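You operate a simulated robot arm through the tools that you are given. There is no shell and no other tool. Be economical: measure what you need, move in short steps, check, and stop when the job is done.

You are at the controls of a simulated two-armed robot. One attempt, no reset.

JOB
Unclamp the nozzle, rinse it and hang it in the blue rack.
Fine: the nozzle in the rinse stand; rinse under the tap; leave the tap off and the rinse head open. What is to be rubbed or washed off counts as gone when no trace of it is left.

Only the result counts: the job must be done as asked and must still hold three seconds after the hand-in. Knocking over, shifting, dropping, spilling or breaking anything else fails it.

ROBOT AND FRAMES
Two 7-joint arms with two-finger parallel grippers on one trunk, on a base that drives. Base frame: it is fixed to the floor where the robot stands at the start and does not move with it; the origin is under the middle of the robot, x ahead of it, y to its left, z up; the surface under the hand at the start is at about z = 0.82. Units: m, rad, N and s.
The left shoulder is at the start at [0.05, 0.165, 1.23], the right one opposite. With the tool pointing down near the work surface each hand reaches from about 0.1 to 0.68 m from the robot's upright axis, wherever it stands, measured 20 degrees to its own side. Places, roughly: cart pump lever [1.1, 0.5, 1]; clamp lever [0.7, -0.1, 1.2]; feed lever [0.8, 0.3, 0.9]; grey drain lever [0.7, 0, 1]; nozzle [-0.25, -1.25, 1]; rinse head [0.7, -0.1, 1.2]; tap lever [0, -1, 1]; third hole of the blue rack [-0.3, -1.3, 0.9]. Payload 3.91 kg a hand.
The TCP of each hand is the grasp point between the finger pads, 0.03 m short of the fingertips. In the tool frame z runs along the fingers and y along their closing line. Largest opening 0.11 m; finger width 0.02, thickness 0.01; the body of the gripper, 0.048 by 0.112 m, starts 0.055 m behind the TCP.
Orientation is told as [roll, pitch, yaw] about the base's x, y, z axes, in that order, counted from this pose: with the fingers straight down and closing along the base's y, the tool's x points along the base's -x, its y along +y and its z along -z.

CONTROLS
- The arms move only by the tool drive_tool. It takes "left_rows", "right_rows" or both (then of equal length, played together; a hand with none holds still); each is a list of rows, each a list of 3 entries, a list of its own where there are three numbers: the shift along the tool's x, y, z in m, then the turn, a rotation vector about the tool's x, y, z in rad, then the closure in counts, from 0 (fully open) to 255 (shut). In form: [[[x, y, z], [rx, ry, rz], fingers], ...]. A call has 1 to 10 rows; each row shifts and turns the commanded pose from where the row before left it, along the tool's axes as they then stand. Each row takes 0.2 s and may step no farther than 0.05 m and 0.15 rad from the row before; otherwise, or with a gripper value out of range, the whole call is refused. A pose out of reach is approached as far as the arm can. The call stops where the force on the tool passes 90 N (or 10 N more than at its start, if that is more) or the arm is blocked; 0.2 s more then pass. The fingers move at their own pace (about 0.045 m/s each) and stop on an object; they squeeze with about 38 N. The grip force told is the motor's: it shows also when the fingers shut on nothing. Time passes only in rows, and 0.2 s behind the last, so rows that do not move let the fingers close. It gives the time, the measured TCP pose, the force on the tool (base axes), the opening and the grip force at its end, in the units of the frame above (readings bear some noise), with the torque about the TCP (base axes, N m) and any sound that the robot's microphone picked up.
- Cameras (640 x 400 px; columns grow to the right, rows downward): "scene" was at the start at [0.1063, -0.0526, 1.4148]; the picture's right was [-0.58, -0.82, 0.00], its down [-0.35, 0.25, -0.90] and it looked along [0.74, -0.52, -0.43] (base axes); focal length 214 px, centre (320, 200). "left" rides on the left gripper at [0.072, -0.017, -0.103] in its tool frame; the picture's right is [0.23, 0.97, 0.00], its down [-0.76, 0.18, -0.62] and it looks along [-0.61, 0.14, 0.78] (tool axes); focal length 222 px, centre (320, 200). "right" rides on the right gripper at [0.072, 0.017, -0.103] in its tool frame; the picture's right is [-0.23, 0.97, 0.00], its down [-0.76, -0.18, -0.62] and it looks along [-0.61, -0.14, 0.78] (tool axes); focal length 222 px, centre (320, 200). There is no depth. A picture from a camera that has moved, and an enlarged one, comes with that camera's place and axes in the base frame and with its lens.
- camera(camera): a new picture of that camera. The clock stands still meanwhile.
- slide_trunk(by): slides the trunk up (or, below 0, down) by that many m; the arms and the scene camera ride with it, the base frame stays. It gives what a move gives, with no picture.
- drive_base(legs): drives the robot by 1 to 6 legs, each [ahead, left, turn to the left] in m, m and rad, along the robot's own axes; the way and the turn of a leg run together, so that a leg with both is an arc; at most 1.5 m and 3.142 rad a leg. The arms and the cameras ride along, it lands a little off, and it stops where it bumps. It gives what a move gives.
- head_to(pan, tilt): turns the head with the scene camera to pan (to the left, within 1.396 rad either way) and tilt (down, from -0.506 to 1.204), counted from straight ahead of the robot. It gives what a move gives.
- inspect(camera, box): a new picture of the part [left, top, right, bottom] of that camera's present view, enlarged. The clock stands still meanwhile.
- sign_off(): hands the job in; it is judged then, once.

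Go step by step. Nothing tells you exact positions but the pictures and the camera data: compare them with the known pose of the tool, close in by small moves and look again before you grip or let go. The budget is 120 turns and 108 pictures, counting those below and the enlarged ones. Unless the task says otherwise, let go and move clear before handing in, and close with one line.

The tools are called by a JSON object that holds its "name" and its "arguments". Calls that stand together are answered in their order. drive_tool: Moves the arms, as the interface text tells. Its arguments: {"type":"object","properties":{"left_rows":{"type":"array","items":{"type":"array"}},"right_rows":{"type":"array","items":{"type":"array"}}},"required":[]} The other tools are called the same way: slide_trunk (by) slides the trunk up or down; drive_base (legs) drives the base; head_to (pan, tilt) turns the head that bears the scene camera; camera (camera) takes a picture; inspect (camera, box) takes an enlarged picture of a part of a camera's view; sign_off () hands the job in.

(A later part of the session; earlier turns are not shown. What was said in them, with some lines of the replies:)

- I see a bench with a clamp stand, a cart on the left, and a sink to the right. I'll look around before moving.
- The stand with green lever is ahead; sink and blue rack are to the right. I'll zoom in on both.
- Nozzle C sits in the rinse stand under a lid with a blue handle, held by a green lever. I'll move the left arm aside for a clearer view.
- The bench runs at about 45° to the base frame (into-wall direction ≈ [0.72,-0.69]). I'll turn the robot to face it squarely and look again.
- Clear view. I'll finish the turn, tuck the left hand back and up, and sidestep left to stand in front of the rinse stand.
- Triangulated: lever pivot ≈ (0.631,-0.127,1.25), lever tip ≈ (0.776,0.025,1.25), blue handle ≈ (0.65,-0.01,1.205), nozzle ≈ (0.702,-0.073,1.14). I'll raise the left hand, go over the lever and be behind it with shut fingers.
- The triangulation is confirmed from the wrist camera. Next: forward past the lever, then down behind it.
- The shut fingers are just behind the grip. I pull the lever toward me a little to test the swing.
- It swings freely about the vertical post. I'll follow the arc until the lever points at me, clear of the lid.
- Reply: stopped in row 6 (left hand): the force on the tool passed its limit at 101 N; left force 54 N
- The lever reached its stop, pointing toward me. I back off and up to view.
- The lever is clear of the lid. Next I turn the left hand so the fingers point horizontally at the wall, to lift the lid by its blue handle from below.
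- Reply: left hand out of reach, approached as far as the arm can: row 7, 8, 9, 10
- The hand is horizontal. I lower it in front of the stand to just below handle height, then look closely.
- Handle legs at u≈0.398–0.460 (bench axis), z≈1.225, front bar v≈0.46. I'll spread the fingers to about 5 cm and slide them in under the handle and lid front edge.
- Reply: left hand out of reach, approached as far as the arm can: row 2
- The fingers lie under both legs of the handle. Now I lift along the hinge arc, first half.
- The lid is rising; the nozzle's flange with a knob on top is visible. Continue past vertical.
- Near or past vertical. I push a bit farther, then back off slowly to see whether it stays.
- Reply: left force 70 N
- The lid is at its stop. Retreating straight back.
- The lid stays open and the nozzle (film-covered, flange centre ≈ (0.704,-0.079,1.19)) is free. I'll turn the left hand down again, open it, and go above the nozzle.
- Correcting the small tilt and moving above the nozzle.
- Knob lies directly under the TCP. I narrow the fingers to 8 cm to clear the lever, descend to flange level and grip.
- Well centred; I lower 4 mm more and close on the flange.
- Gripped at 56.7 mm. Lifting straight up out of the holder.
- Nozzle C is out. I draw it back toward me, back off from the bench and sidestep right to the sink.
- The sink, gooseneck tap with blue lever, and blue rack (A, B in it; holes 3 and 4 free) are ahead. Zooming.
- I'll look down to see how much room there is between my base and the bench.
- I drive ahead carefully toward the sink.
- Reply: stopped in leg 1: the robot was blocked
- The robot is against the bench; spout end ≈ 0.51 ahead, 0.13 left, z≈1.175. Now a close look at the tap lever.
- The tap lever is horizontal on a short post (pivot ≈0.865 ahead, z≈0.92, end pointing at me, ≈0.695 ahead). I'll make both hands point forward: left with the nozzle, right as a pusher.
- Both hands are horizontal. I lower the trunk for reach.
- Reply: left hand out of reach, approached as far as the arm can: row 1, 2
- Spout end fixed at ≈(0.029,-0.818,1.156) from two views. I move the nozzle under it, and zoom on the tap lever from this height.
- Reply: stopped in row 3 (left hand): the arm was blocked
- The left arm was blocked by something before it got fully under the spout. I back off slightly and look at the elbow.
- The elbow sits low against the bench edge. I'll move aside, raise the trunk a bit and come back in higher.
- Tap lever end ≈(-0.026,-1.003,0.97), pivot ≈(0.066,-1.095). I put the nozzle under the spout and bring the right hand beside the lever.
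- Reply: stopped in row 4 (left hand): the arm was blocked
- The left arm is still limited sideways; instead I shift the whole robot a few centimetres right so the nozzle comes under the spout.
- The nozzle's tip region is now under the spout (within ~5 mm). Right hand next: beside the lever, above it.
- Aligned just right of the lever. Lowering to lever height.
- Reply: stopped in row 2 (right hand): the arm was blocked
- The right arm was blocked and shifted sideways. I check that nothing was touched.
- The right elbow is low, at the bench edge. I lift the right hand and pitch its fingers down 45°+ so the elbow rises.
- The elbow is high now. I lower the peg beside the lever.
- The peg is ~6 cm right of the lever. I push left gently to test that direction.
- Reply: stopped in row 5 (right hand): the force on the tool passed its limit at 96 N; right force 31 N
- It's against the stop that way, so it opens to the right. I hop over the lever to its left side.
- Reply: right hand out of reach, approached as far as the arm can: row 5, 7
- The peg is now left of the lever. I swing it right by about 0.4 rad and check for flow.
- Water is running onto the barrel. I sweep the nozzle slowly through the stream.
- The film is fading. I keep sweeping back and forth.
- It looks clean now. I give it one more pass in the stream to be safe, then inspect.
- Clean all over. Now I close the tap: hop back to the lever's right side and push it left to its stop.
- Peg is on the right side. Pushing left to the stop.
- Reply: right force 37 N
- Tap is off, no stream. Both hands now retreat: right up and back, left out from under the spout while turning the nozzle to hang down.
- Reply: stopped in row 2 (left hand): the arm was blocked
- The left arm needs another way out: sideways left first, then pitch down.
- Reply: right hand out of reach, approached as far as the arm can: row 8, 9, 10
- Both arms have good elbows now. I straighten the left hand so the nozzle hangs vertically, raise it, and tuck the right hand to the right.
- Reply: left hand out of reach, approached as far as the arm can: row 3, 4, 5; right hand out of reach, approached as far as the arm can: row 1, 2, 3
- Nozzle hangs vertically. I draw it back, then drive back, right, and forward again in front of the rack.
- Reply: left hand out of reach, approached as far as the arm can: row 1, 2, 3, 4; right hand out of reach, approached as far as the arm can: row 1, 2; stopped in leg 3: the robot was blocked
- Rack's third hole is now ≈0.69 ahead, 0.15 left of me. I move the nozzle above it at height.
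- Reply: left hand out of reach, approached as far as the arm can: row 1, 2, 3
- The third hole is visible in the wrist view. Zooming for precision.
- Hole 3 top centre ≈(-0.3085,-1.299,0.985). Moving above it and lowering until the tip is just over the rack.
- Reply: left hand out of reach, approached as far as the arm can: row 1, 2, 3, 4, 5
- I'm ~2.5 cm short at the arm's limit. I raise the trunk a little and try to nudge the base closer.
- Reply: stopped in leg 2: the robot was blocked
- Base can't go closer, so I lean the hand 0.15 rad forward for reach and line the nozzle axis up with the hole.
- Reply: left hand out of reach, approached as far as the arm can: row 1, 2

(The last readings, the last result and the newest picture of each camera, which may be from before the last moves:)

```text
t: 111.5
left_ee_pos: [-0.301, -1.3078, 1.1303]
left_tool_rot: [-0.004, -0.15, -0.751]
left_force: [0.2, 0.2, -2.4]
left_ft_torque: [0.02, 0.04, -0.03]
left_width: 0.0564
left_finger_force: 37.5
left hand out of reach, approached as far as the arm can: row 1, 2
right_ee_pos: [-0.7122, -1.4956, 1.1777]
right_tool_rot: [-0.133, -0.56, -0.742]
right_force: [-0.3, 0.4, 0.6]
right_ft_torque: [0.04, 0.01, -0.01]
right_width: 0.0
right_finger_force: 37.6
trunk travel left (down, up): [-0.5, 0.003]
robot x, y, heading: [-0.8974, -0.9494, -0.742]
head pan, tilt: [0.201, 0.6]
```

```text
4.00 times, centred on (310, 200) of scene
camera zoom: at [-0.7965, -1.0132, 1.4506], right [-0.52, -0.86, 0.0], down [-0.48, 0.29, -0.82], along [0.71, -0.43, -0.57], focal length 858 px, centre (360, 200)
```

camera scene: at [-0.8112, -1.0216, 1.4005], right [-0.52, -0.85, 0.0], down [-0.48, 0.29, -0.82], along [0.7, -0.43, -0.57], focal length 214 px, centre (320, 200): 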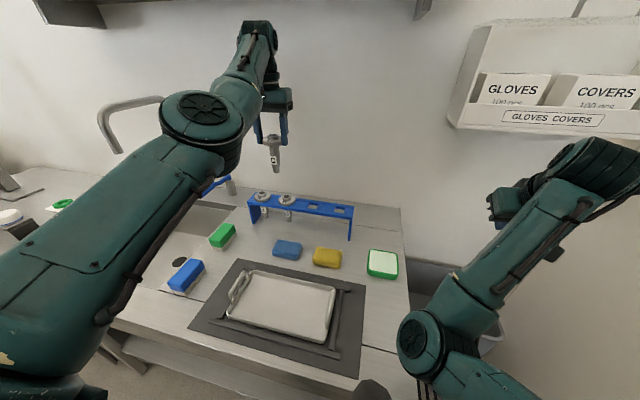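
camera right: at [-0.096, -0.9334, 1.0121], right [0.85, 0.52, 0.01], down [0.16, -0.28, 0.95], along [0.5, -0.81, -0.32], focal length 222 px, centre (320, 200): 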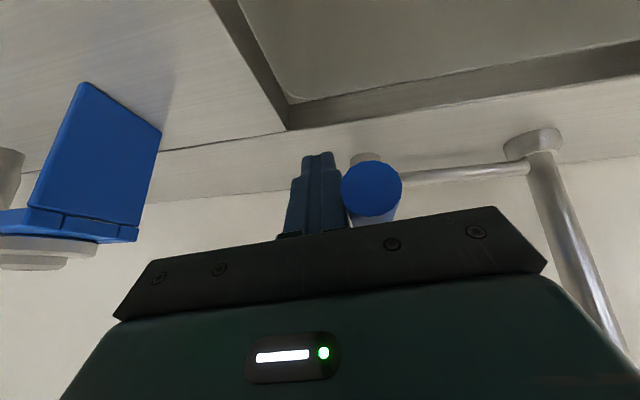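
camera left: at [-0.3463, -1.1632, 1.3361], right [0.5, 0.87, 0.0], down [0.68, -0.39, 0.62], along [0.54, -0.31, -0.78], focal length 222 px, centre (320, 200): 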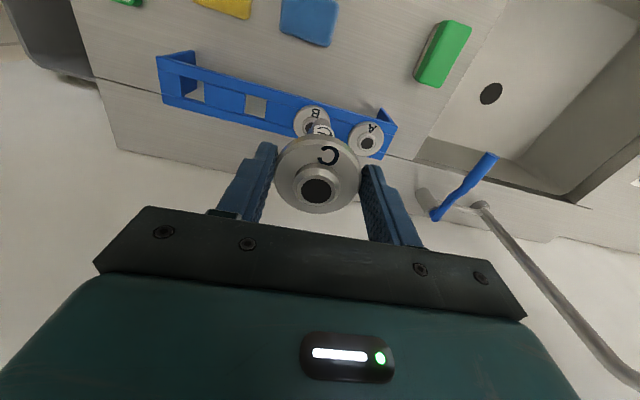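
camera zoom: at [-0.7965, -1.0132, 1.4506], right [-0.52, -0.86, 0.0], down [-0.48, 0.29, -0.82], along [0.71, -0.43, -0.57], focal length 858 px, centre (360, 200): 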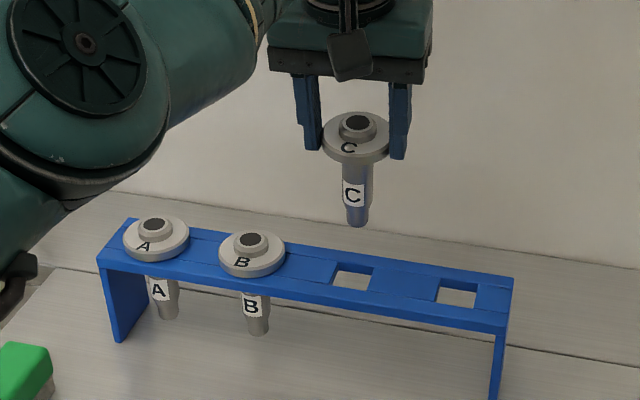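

With the lean there's reach to spare; the nozzle is now ~3 cm too far toward the wall. Correcting back.

{"name": "drive_tool", "arguments": {"left_rows": [[[0.0325, 0.001, -0.005], [0, 0, 0], 255], [[0, 0, 0], [0, 0, 0], 255]]}}

{"name": "inspect", "arguments": {"camera": "left", "box": [220, 60, 420, 185]}}

{"name": "inspect", "arguments": {"camera": "scene", "box": [230, 150, 390, 250]}}

```text
t: 112.1
left_ee_pos: [-0.3019, -1.3094, 1.128]
left_tool_rot: [0.0, -0.15, -0.75]
left_force: [0.4, 0.1, -2.5]
left_ft_torque: [0.02, 0.01, 0.02]
left_width: 0.0564
left_finger_force: 38.0
left hand out of reach, approached as far as the arm can: row 1
right_ee_pos: [-0.7126, -1.4973, 1.1779]
right_tool_rot: [-0.134, -0.559, -0.742]
right_force: [0.4, 0.3, 0.8]
right_ft_torque: [0.01, -0.01, 0.01]
right_width: 0.0001
right_finger_force: 37.4
trunk travel left (down, up): [-0.5, 0.003]
robot x, y, heading: [-0.898, -0.9507, -0.743]
head pan, tilt: [0.201, 0.6]
```

```text
3.20 times, centred on (320, 122) of left
camera zoom: at [-0.3764, -1.2615, 1.2202], right [0.5, 0.87, -0.04], down [0.6, -0.32, 0.73], along [0.62, -0.39, -0.68], focal length 711 px, centre (320, 448)
```

zoom: 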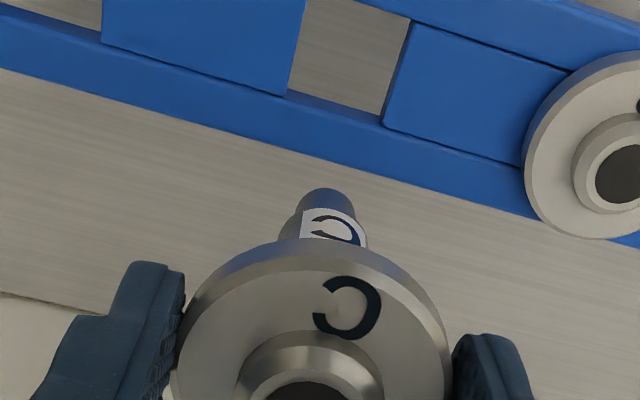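

```text
4.00 times, centred on (310, 200) of scene
camera zoom: at [-0.7968, -1.0138, 1.4505], right [-0.52, -0.86, 0.0], down [-0.48, 0.29, -0.82], along [0.71, -0.43, -0.57], focal length 858 px, centre (360, 200)
```

zoom: 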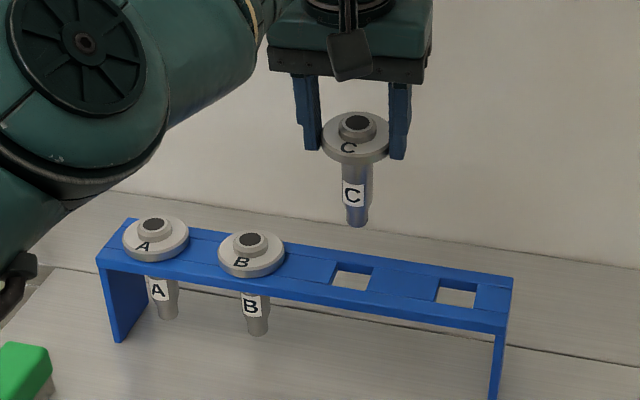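

The arm holds at an odd joint limit. I reduce the lean to ~0.07, which should bring the nozzle axis onto the hole.

{"name": "drive_tool", "arguments": {"left_rows": [[[0, 0, 0], [0, 0.04, 0], 255], [[0, 0, 0], [0, 0.04, 0], 255], [[0, 0, 0], [0, 0, 0], 255]]}}

{"name": "inspect", "arguments": {"camera": "left", "box": [220, 60, 420, 185]}}

```text
t: 112.9
left_ee_pos: [-0.3117, -1.2985, 1.1279]
left_tool_rot: [-0.003, -0.07, -0.75]
left_force: [-0.5, 0.0, -2.6]
left_ft_torque: [0.0, 0.02, -0.05]
left_width: 0.0563
left_finger_force: 37.7
left hand out of reach, approached as far as the arm can: row 1, 2
right_ee_pos: [-0.713, -1.4972, 1.1765]
right_tool_rot: [-0.134, -0.56, -0.741]
right_force: [0.1, 0.3, 0.6]
right_ft_torque: [0.0, -0.01, 0.01]
right_width: 0.0
right_finger_force: 37.5
trunk travel left (down, up): [-0.5, 0.003]
robot x, y, heading: [-0.9009, -0.9493, -0.748]
head pan, tilt: [0.201, 0.6]
```

```text
3.20 times, centred on (320, 122) of left
camera zoom: at [-0.3813, -1.2561, 1.2261], right [0.5, 0.87, -0.02], down [0.65, -0.36, 0.67], along [0.58, -0.35, -0.74], focal length 711 px, centre (320, 448)
```

zoom: 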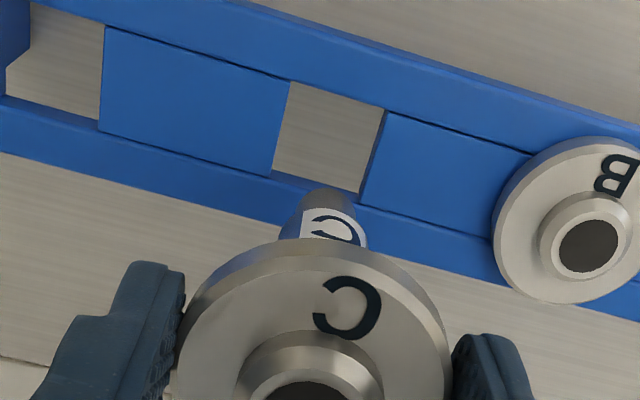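

Close: hole at (-0.310,-1.299), axis about 8 mm too far toward the wall. Small further correction.

{"name": "drive_tool", "arguments": {"left_rows": [[[0, 0, 0], [0, 0.023, 0], 255], [[0, 0, 0], [0, 0, 0], 255]]}}

{"name": "inspect", "arguments": {"camera": "left", "box": [220, 60, 420, 185]}}

{"name": "inspect", "arguments": {"camera": "scene", "box": [230, 150, 390, 250]}}

```text
t: 113.5
left_ee_pos: [-0.3148, -1.2955, 1.1282]
left_tool_rot: [-0.003, -0.046, -0.75]
left_force: [-0.8, 0.5, -3.3]
left_ft_torque: [0.03, 0.04, -0.01]
left_width: 0.0563
left_finger_force: 38.2
left hand out of reach, approached as far as the arm can: row 1
right_ee_pos: [-0.7122, -1.4967, 1.1771]
right_tool_rot: [-0.135, -0.559, -0.743]
right_force: [0.0, -0.8, -0.5]
right_ft_torque: [0.01, 0.03, -0.02]
right_width: 0.0
right_finger_force: 37.7
trunk travel left (down, up): [-0.5, 0.003]
robot x, y, heading: [-0.9008, -0.9525, -0.741]
head pan, tilt: [0.201, 0.6]
```

```text
3.20 times, centred on (320, 122) of left
camera zoom: at [-0.3825, -1.2545, 1.2283], right [0.5, 0.87, -0.01], down [0.66, -0.37, 0.66], along [0.57, -0.34, -0.75], focal length 711 px, centre (320, 448)
```

zoom: 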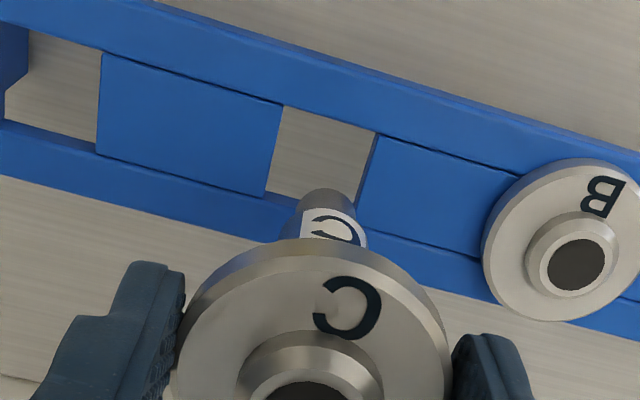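

```text
4.00 times, centred on (310, 200) of scene
camera zoom: at [-0.7967, -1.0136, 1.4505], right [-0.52, -0.86, 0.0], down [-0.48, 0.29, -0.82], along [0.71, -0.43, -0.57], focal length 858 px, centre (360, 200)
```

zoom: 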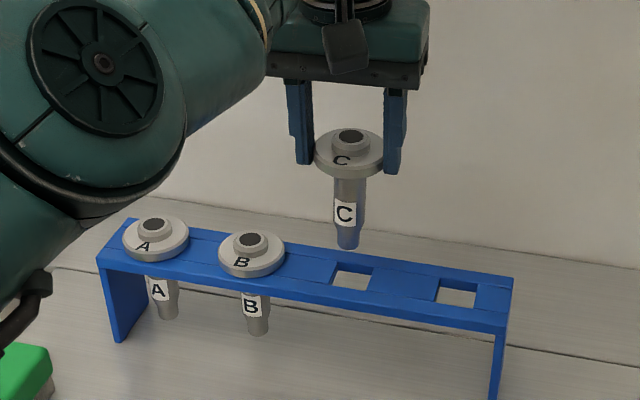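

Aligned over the hole. I shift 3 mm right and descend in small steps, checking for drift.

{"name": "drive_tool", "arguments": {"left_rows": [[[0, -0.003, 0.0], [0, 0, 0], 255], [[0, 0, 0.015], [0, 0, 0], 255]]}}

{"name": "inspect", "arguments": {"camera": "left", "box": [220, 60, 420, 185]}}

```text
t: 114.1
left_ee_pos: [-0.317, -1.2975, 1.1117]
left_tool_rot: [-0.002, -0.046, -0.75]
left_force: [0.2, -0.7, -2.8]
left_ft_torque: [0.0, 0.02, 0.01]
left_width: 0.0567
left_finger_force: 38.4
right_ee_pos: [-0.7115, -1.4969, 1.1771]
right_tool_rot: [-0.133, -0.558, -0.742]
right_force: [-0.2, -0.1, 0.1]
right_ft_torque: [-0.01, -0.01, 0.02]
right_width: 0.0002
right_finger_force: 37.8
trunk travel left (down, up): [-0.5, 0.003]
robot x, y, heading: [-0.8961, -0.9491, -0.742]
head pan, tilt: [0.201, 0.6]
```

```text
3.20 times, centred on (320, 122) of left
camera zoom: at [-0.3836, -1.2564, 1.2121], right [0.5, 0.87, -0.01], down [0.66, -0.37, 0.66], along [0.57, -0.34, -0.75], focal length 711 px, centre (320, 448)
```

zoom: 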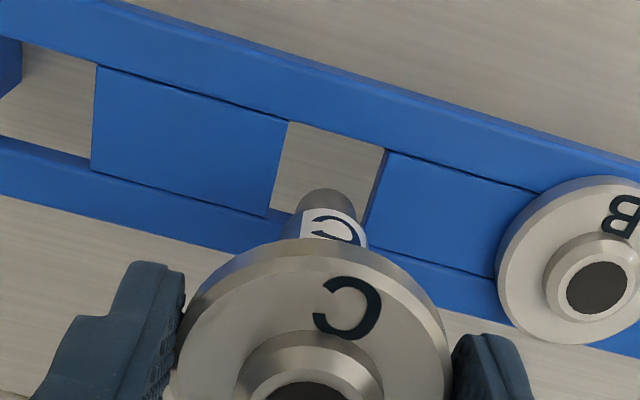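

Tracking well. Descending into the hole.

{"name": "drive_tool", "arguments": {"left_rows": [[[0, 0.0015, 0.015], [0, 0, 0], 255], [[0, 0, 0.015], [0, 0, 0], 255]]}}

{"name": "inspect", "arguments": {"camera": "scene", "box": [270, 170, 370, 233]}}

{"name": "inspect", "arguments": {"camera": "left", "box": [220, 60, 420, 185]}}

```text
t: 114.7
left_ee_pos: [-0.3164, -1.2969, 1.0805]
left_tool_rot: [-0.003, -0.047, -0.751]
left_force: [0.3, -0.2, -1.5]
left_ft_torque: [0.02, 0.02, 0.03]
left_width: 0.0566
left_finger_force: 37.8
left hand out of reach, approached as far as the arm can: row 1
right_ee_pos: [-0.7121, -1.497, 1.1771]
right_tool_rot: [-0.134, -0.558, -0.741]
right_force: [-0.1, 0.8, 0.4]
right_ft_torque: [-0.03, -0.02, 0.01]
right_width: 0.0
right_finger_force: 37.4
trunk travel left (down, up): [-0.5, 0.003]
robot x, y, heading: [-0.896, -0.948, -0.74]
head pan, tilt: [0.201, 0.6]
```

```text
6.35 times, centred on (320, 202) of scene
camera zoom: at [-0.7967, -1.0138, 1.4506], right [-0.52, -0.86, 0.0], down [-0.48, 0.29, -0.82], along [0.71, -0.43, -0.57], focal length 1362 px, centre (320, 190)
```

zoom: 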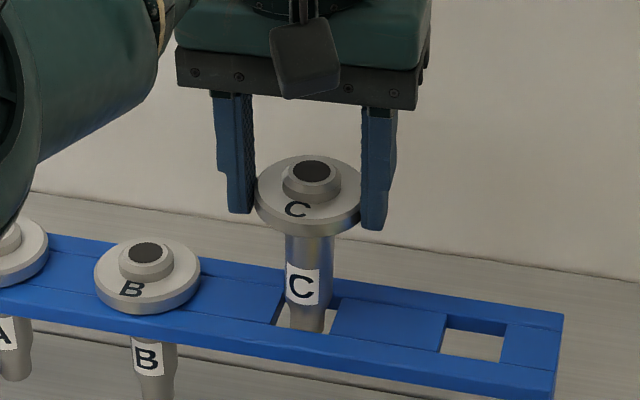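

```text
3.20 times, centred on (320, 122) of left
camera zoom: at [-0.3841, -1.2568, 1.1813], right [0.5, 0.87, -0.01], down [0.66, -0.37, 0.66], along [0.57, -0.34, -0.75], focal length 711 px, centre (320, 448)
```

zoom: 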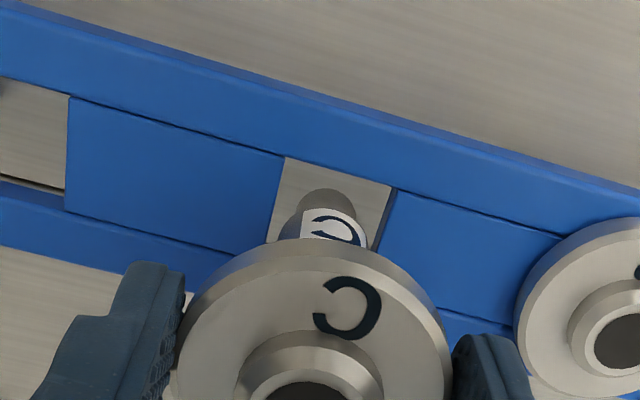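

The tip is entering the hole cleanly. Continuing down gently.

{"name": "drive_tool", "arguments": {"left_rows": [[[0, 0, 0.012], [0, 0, 0], 255], [[0, 0, 0.012], [0, 0, 0], 255], [[0, 0, 0.012], [0, 0, 0], 255], [[0, 0, 0.01], [0, 0, 0], 255]]}}

{"name": "inspect", "arguments": {"camera": "scene", "box": [270, 170, 370, 233]}}

```text
t: 115.7
left_ee_pos: [-0.3177, -1.2962, 1.0377]
left_tool_rot: [-0.002, -0.046, -0.751]
left_force: [-1.2, 0.5, -2.0]
left_ft_torque: [-0.01, 0.01, 0.01]
left_width: 0.0563
left_finger_force: 38.2
right_ee_pos: [-0.7137, -1.4981, 1.1779]
right_tool_rot: [-0.135, -0.56, -0.742]
right_force: [-0.3, 0.9, -0.2]
right_ft_torque: [0.0, 0.0, -0.01]
right_width: 0.0002
right_finger_force: 37.1
trunk travel left (down, up): [-0.5, 0.003]
robot x, y, heading: [-0.8925, -0.95, -0.744]
head pan, tilt: [0.201, 0.6]
```

```text
6.35 times, centred on (320, 202) of scene
camera zoom: at [-0.7967, -1.0136, 1.4506], right [-0.52, -0.86, 0.0], down [-0.48, 0.29, -0.82], along [0.71, -0.43, -0.57], focal length 1362 px, centre (320, 190)
```

zoom: 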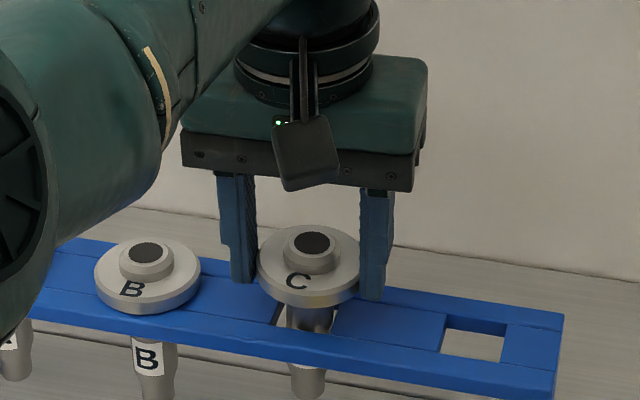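

About 2 cm to go. Lowering until the flange touches.

{"name": "drive_tool", "arguments": {"left_rows": [[[0, 0, 0.008], [0, 0, 0], 255], [[0, 0, 0.006], [0, 0, 0], 255], [[0, 0, 0.004], [0, 0, 0], 255]]}}

{"name": "inspect", "arguments": {"camera": "scene", "box": [270, 170, 370, 233]}}

```text
t: 116.5
left_ee_pos: [-0.3186, -1.2946, 1.0196]
left_tool_rot: [-0.004, -0.047, -0.751]
left_force: [0.6, -0.4, -2.5]
left_ft_torque: [0.04, 0.01, 0.02]
left_width: 0.0564
left_finger_force: 38.2
left hand out of reach, approached as far as the arm can: row 2
right_ee_pos: [-0.7121, -1.4972, 1.1777]
right_tool_rot: [-0.134, -0.559, -0.742]
right_force: [0.6, -0.1, -0.5]
right_ft_torque: [0.01, -0.01, -0.01]
right_width: 0.0002
right_finger_force: 37.6
trunk travel left (down, up): [-0.5, 0.003]
robot x, y, heading: [-0.8944, -0.9509, -0.745]
head pan, tilt: [0.201, 0.6]
```

```text
6.35 times, centred on (320, 202) of scene
camera zoom: at [-0.7967, -1.0137, 1.4505], right [-0.52, -0.86, 0.0], down [-0.48, 0.29, -0.82], along [0.71, -0.43, -0.57], focal length 1362 px, centre (320, 190)
```

zoom: 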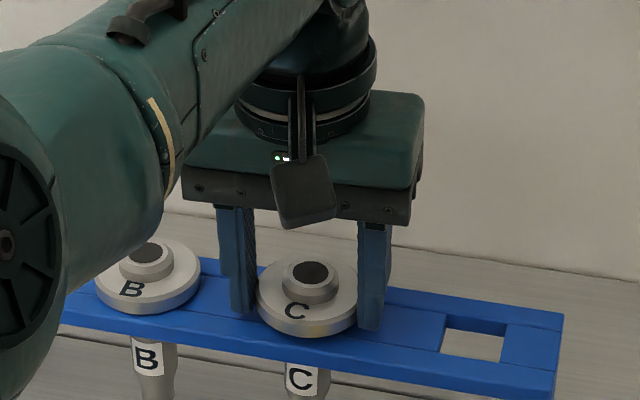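

It looks seated level with B. One tiny press, then I open the fingers.

{"name": "drive_tool", "arguments": {"left_rows": [[[0, 0, 0.003], [0, 0, 0], 255], [[0, 0, 0.002], [0, 0, 0], 255]]}}

{"name": "inspect", "arguments": {"camera": "left", "box": [160, 60, 480, 260]}}

```text
t: 117.1
left_ee_pos: [-0.319, -1.2942, 1.0161]
left_tool_rot: [-0.002, -0.049, -0.751]
left_force: [1.5, 0.0, -1.2]
left_ft_torque: [-0.06, -0.01, -0.01]
left_width: 0.0568
left_finger_force: 37.7
right_ee_pos: [-0.7143, -1.497, 1.1769]
right_tool_rot: [-0.135, -0.558, -0.742]
right_force: [-0.5, -0.1, 0.4]
right_ft_torque: [0.01, -0.02, -0.01]
right_width: 0.0001
right_finger_force: 37.9
trunk travel left (down, up): [-0.5, 0.003]
robot x, y, heading: [-0.8964, -0.947, -0.743]
head pan, tilt: [0.201, 0.6]
```

```text
2.00 times, centred on (320, 160) of left
camera zoom: at [-0.3865, -1.2533, 1.1156], right [0.5, 0.87, -0.01], down [0.66, -0.37, 0.66], along [0.57, -0.34, -0.75], focal length 444 px, centre (320, 280)
```

zoom: 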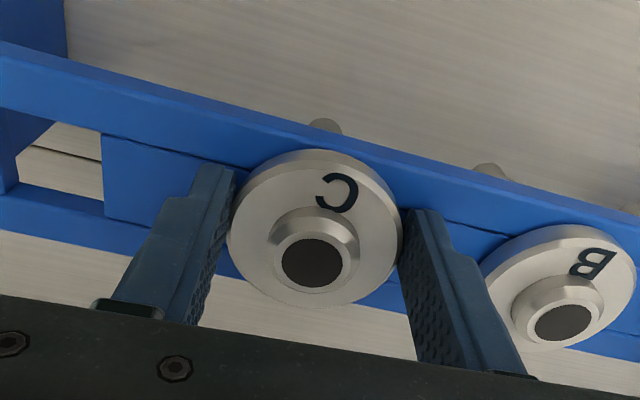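

Force shows light contact. Opening the fingers slightly (to ~7.5 cm, clear of B).

{"name": "drive_tool", "arguments": {"left_rows": [[[0, 0, 0], [0, 0, 0], 110], [[0, 0, 0], [0, 0, 0], 81], [[0, 0, 0], [0, 0, 0], 81]]}}

{"name": "inspect", "arguments": {"camera": "scene", "box": [270, 170, 370, 233]}}

```text
t: 117.9
left_ee_pos: [-0.319, -1.2931, 1.0159]
left_tool_rot: [-0.002, -0.047, -0.751]
left_force: [-0.3, 0.8, 0.7]
left_ft_torque: [-0.01, -0.01, 0.0]
left_width: 0.0749
left_finger_force: 0.1
right_ee_pos: [-0.7123, -1.4957, 1.1777]
right_tool_rot: [-0.134, -0.561, -0.741]
right_force: [-0.6, -0.1, -0.1]
right_ft_torque: [0.0, 0.0, 0.03]
right_width: 0.0
right_finger_force: 37.1
trunk travel left (down, up): [-0.5, 0.003]
robot x, y, heading: [-0.8977, -0.9491, -0.745]
head pan, tilt: [0.201, 0.6]
```

```text
6.35 times, centred on (320, 202) of scene
camera zoom: at [-0.797, -1.0136, 1.4506], right [-0.52, -0.86, 0.0], down [-0.48, 0.29, -0.83], along [0.71, -0.43, -0.56], focal length 1362 px, centre (320, 190)
```

zoom: 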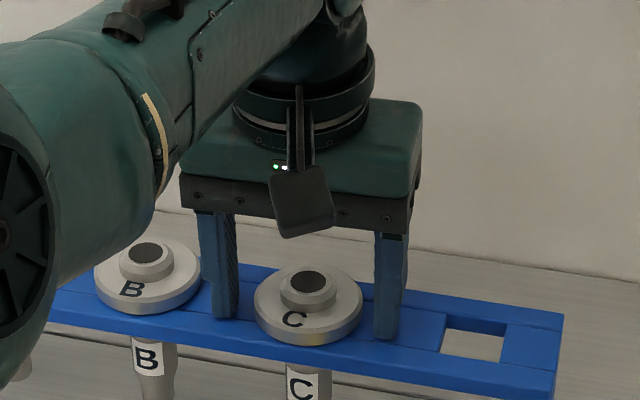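

Nozzle C is seated flat like B. Raising the hand straight up and away, then a final look.

{"name": "drive_tool", "arguments": {"left_rows": [[[0, 0, -0.01], [0, 0, 0], 81], [[0, 0, -0.02], [0, 0, 0], 81], [[0, 0, -0.03], [0, 0, 0], 81], [[0, 0, -0.04], [0, 0, 0], 81], [[0, 0, -0.04], [0, 0, 0], 81]]}}

{"name": "camera", "arguments": {"camera": "scene"}}

{"name": "inspect", "arguments": {"camera": "scene", "box": [230, 150, 390, 250]}}

```text
t: 119.1
left_ee_pos: [-0.3207, -1.2952, 1.1543]
left_tool_rot: [-0.001, -0.046, -0.75]
left_force: [-0.3, 0.9, 1.5]
left_ft_torque: [0.01, 0.01, 0.05]
left_width: 0.0749
left_finger_force: 0.1
left hand out of reach, approached as far as the arm can: row 3
right_ee_pos: [-0.7138, -1.497, 1.1764]
right_tool_rot: [-0.134, -0.559, -0.741]
right_force: [0.2, 0.8, -0.6]
right_ft_torque: [0.01, 0.02, 0.0]
right_width: 0.0002
right_finger_force: 37.9
trunk travel left (down, up): [-0.5, 0.003]
robot x, y, heading: [-0.8947, -0.9485, -0.743]
head pan, tilt: [0.201, 0.6]
```

```text
4 pictures are left
camera scene: at [-0.7976, -1.0133, 1.4506], right [-0.52, -0.86, 0.0], down [-0.48, 0.29, -0.83], along [0.71, -0.43, -0.56], focal length 214 px, centre (320, 200)
```

scene: 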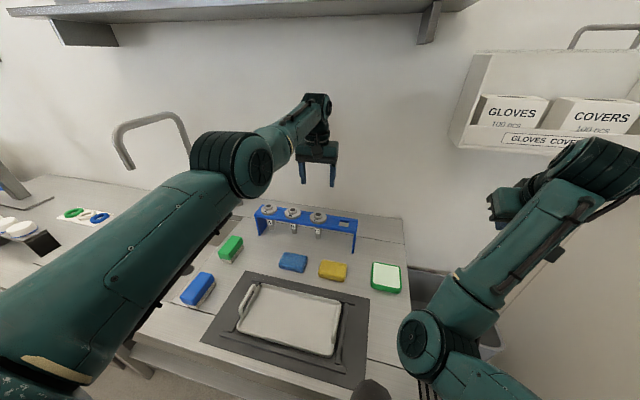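

```text
4.00 times, centred on (310, 200) of scene
camera zoom: at [-0.7976, -1.0133, 1.4506], right [-0.52, -0.86, 0.0], down [-0.48, 0.29, -0.83], along [0.71, -0.43, -0.56], focal length 858 px, centre (360, 200)
```

zoom: 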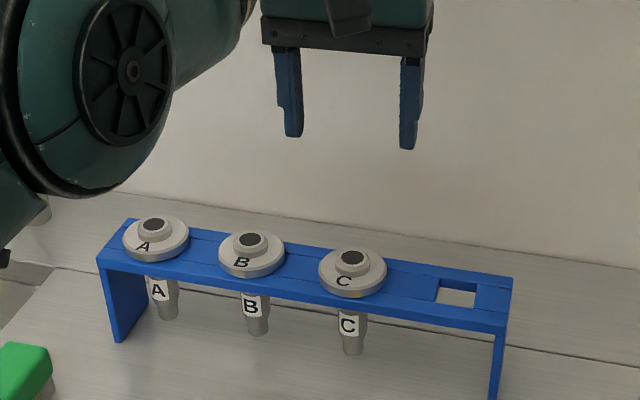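

C hangs clean in the third hole. A last check on the tap and the rinse head.

{"name": "head_to", "arguments": {"pan": 0.95, "tilt": 0.3}}

{"name": "camera", "arguments": {"camera": "scene"}}

```text
t: 120.2
left_ee_pos: [-0.319, -1.295, 1.1533]
left_tool_rot: [-0.002, -0.044, -0.752]
left_force: [0.3, 0.3, 0.2]
left_ft_torque: [0.02, -0.01, 0.02]
left_width: 0.0749
left_finger_force: 0.0
right_ee_pos: [-0.7129, -1.4969, 1.1788]
right_tool_rot: [-0.134, -0.562, -0.742]
right_force: [-0.3, -0.4, -0.7]
right_ft_torque: [0.0, -0.01, 0.03]
right_width: 0.0001
right_finger_force: 38.1
trunk travel left (down, up): [-0.5, 0.003]
robot x, y, heading: [-0.8928, -0.9474, -0.741]
head pan, tilt: [0.949, 0.3]
```

```text
2 pictures are left
camera scene: at [-0.7813, -0.9489, 1.478], right [0.2, -0.98, 0.0], down [-0.29, -0.06, -0.96], along [0.94, 0.2, -0.3], focal length 214 px, centre (320, 200)
```

scene: 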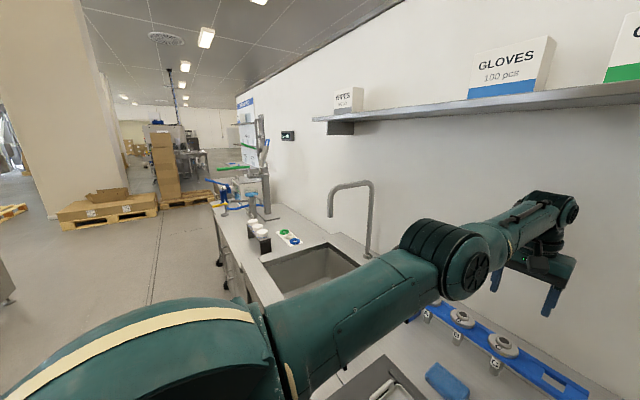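

The tap is not running, the lid is still up, and both hands are clear. I'm handing in.

{"name": "sign_off", "arguments": {}}

```text
The job is handed in.
```

Nozzle C is unclamped, rinsed until no film was visible, and hanging in the third hole of the blue rack; the tap is off and the rinse head is open.
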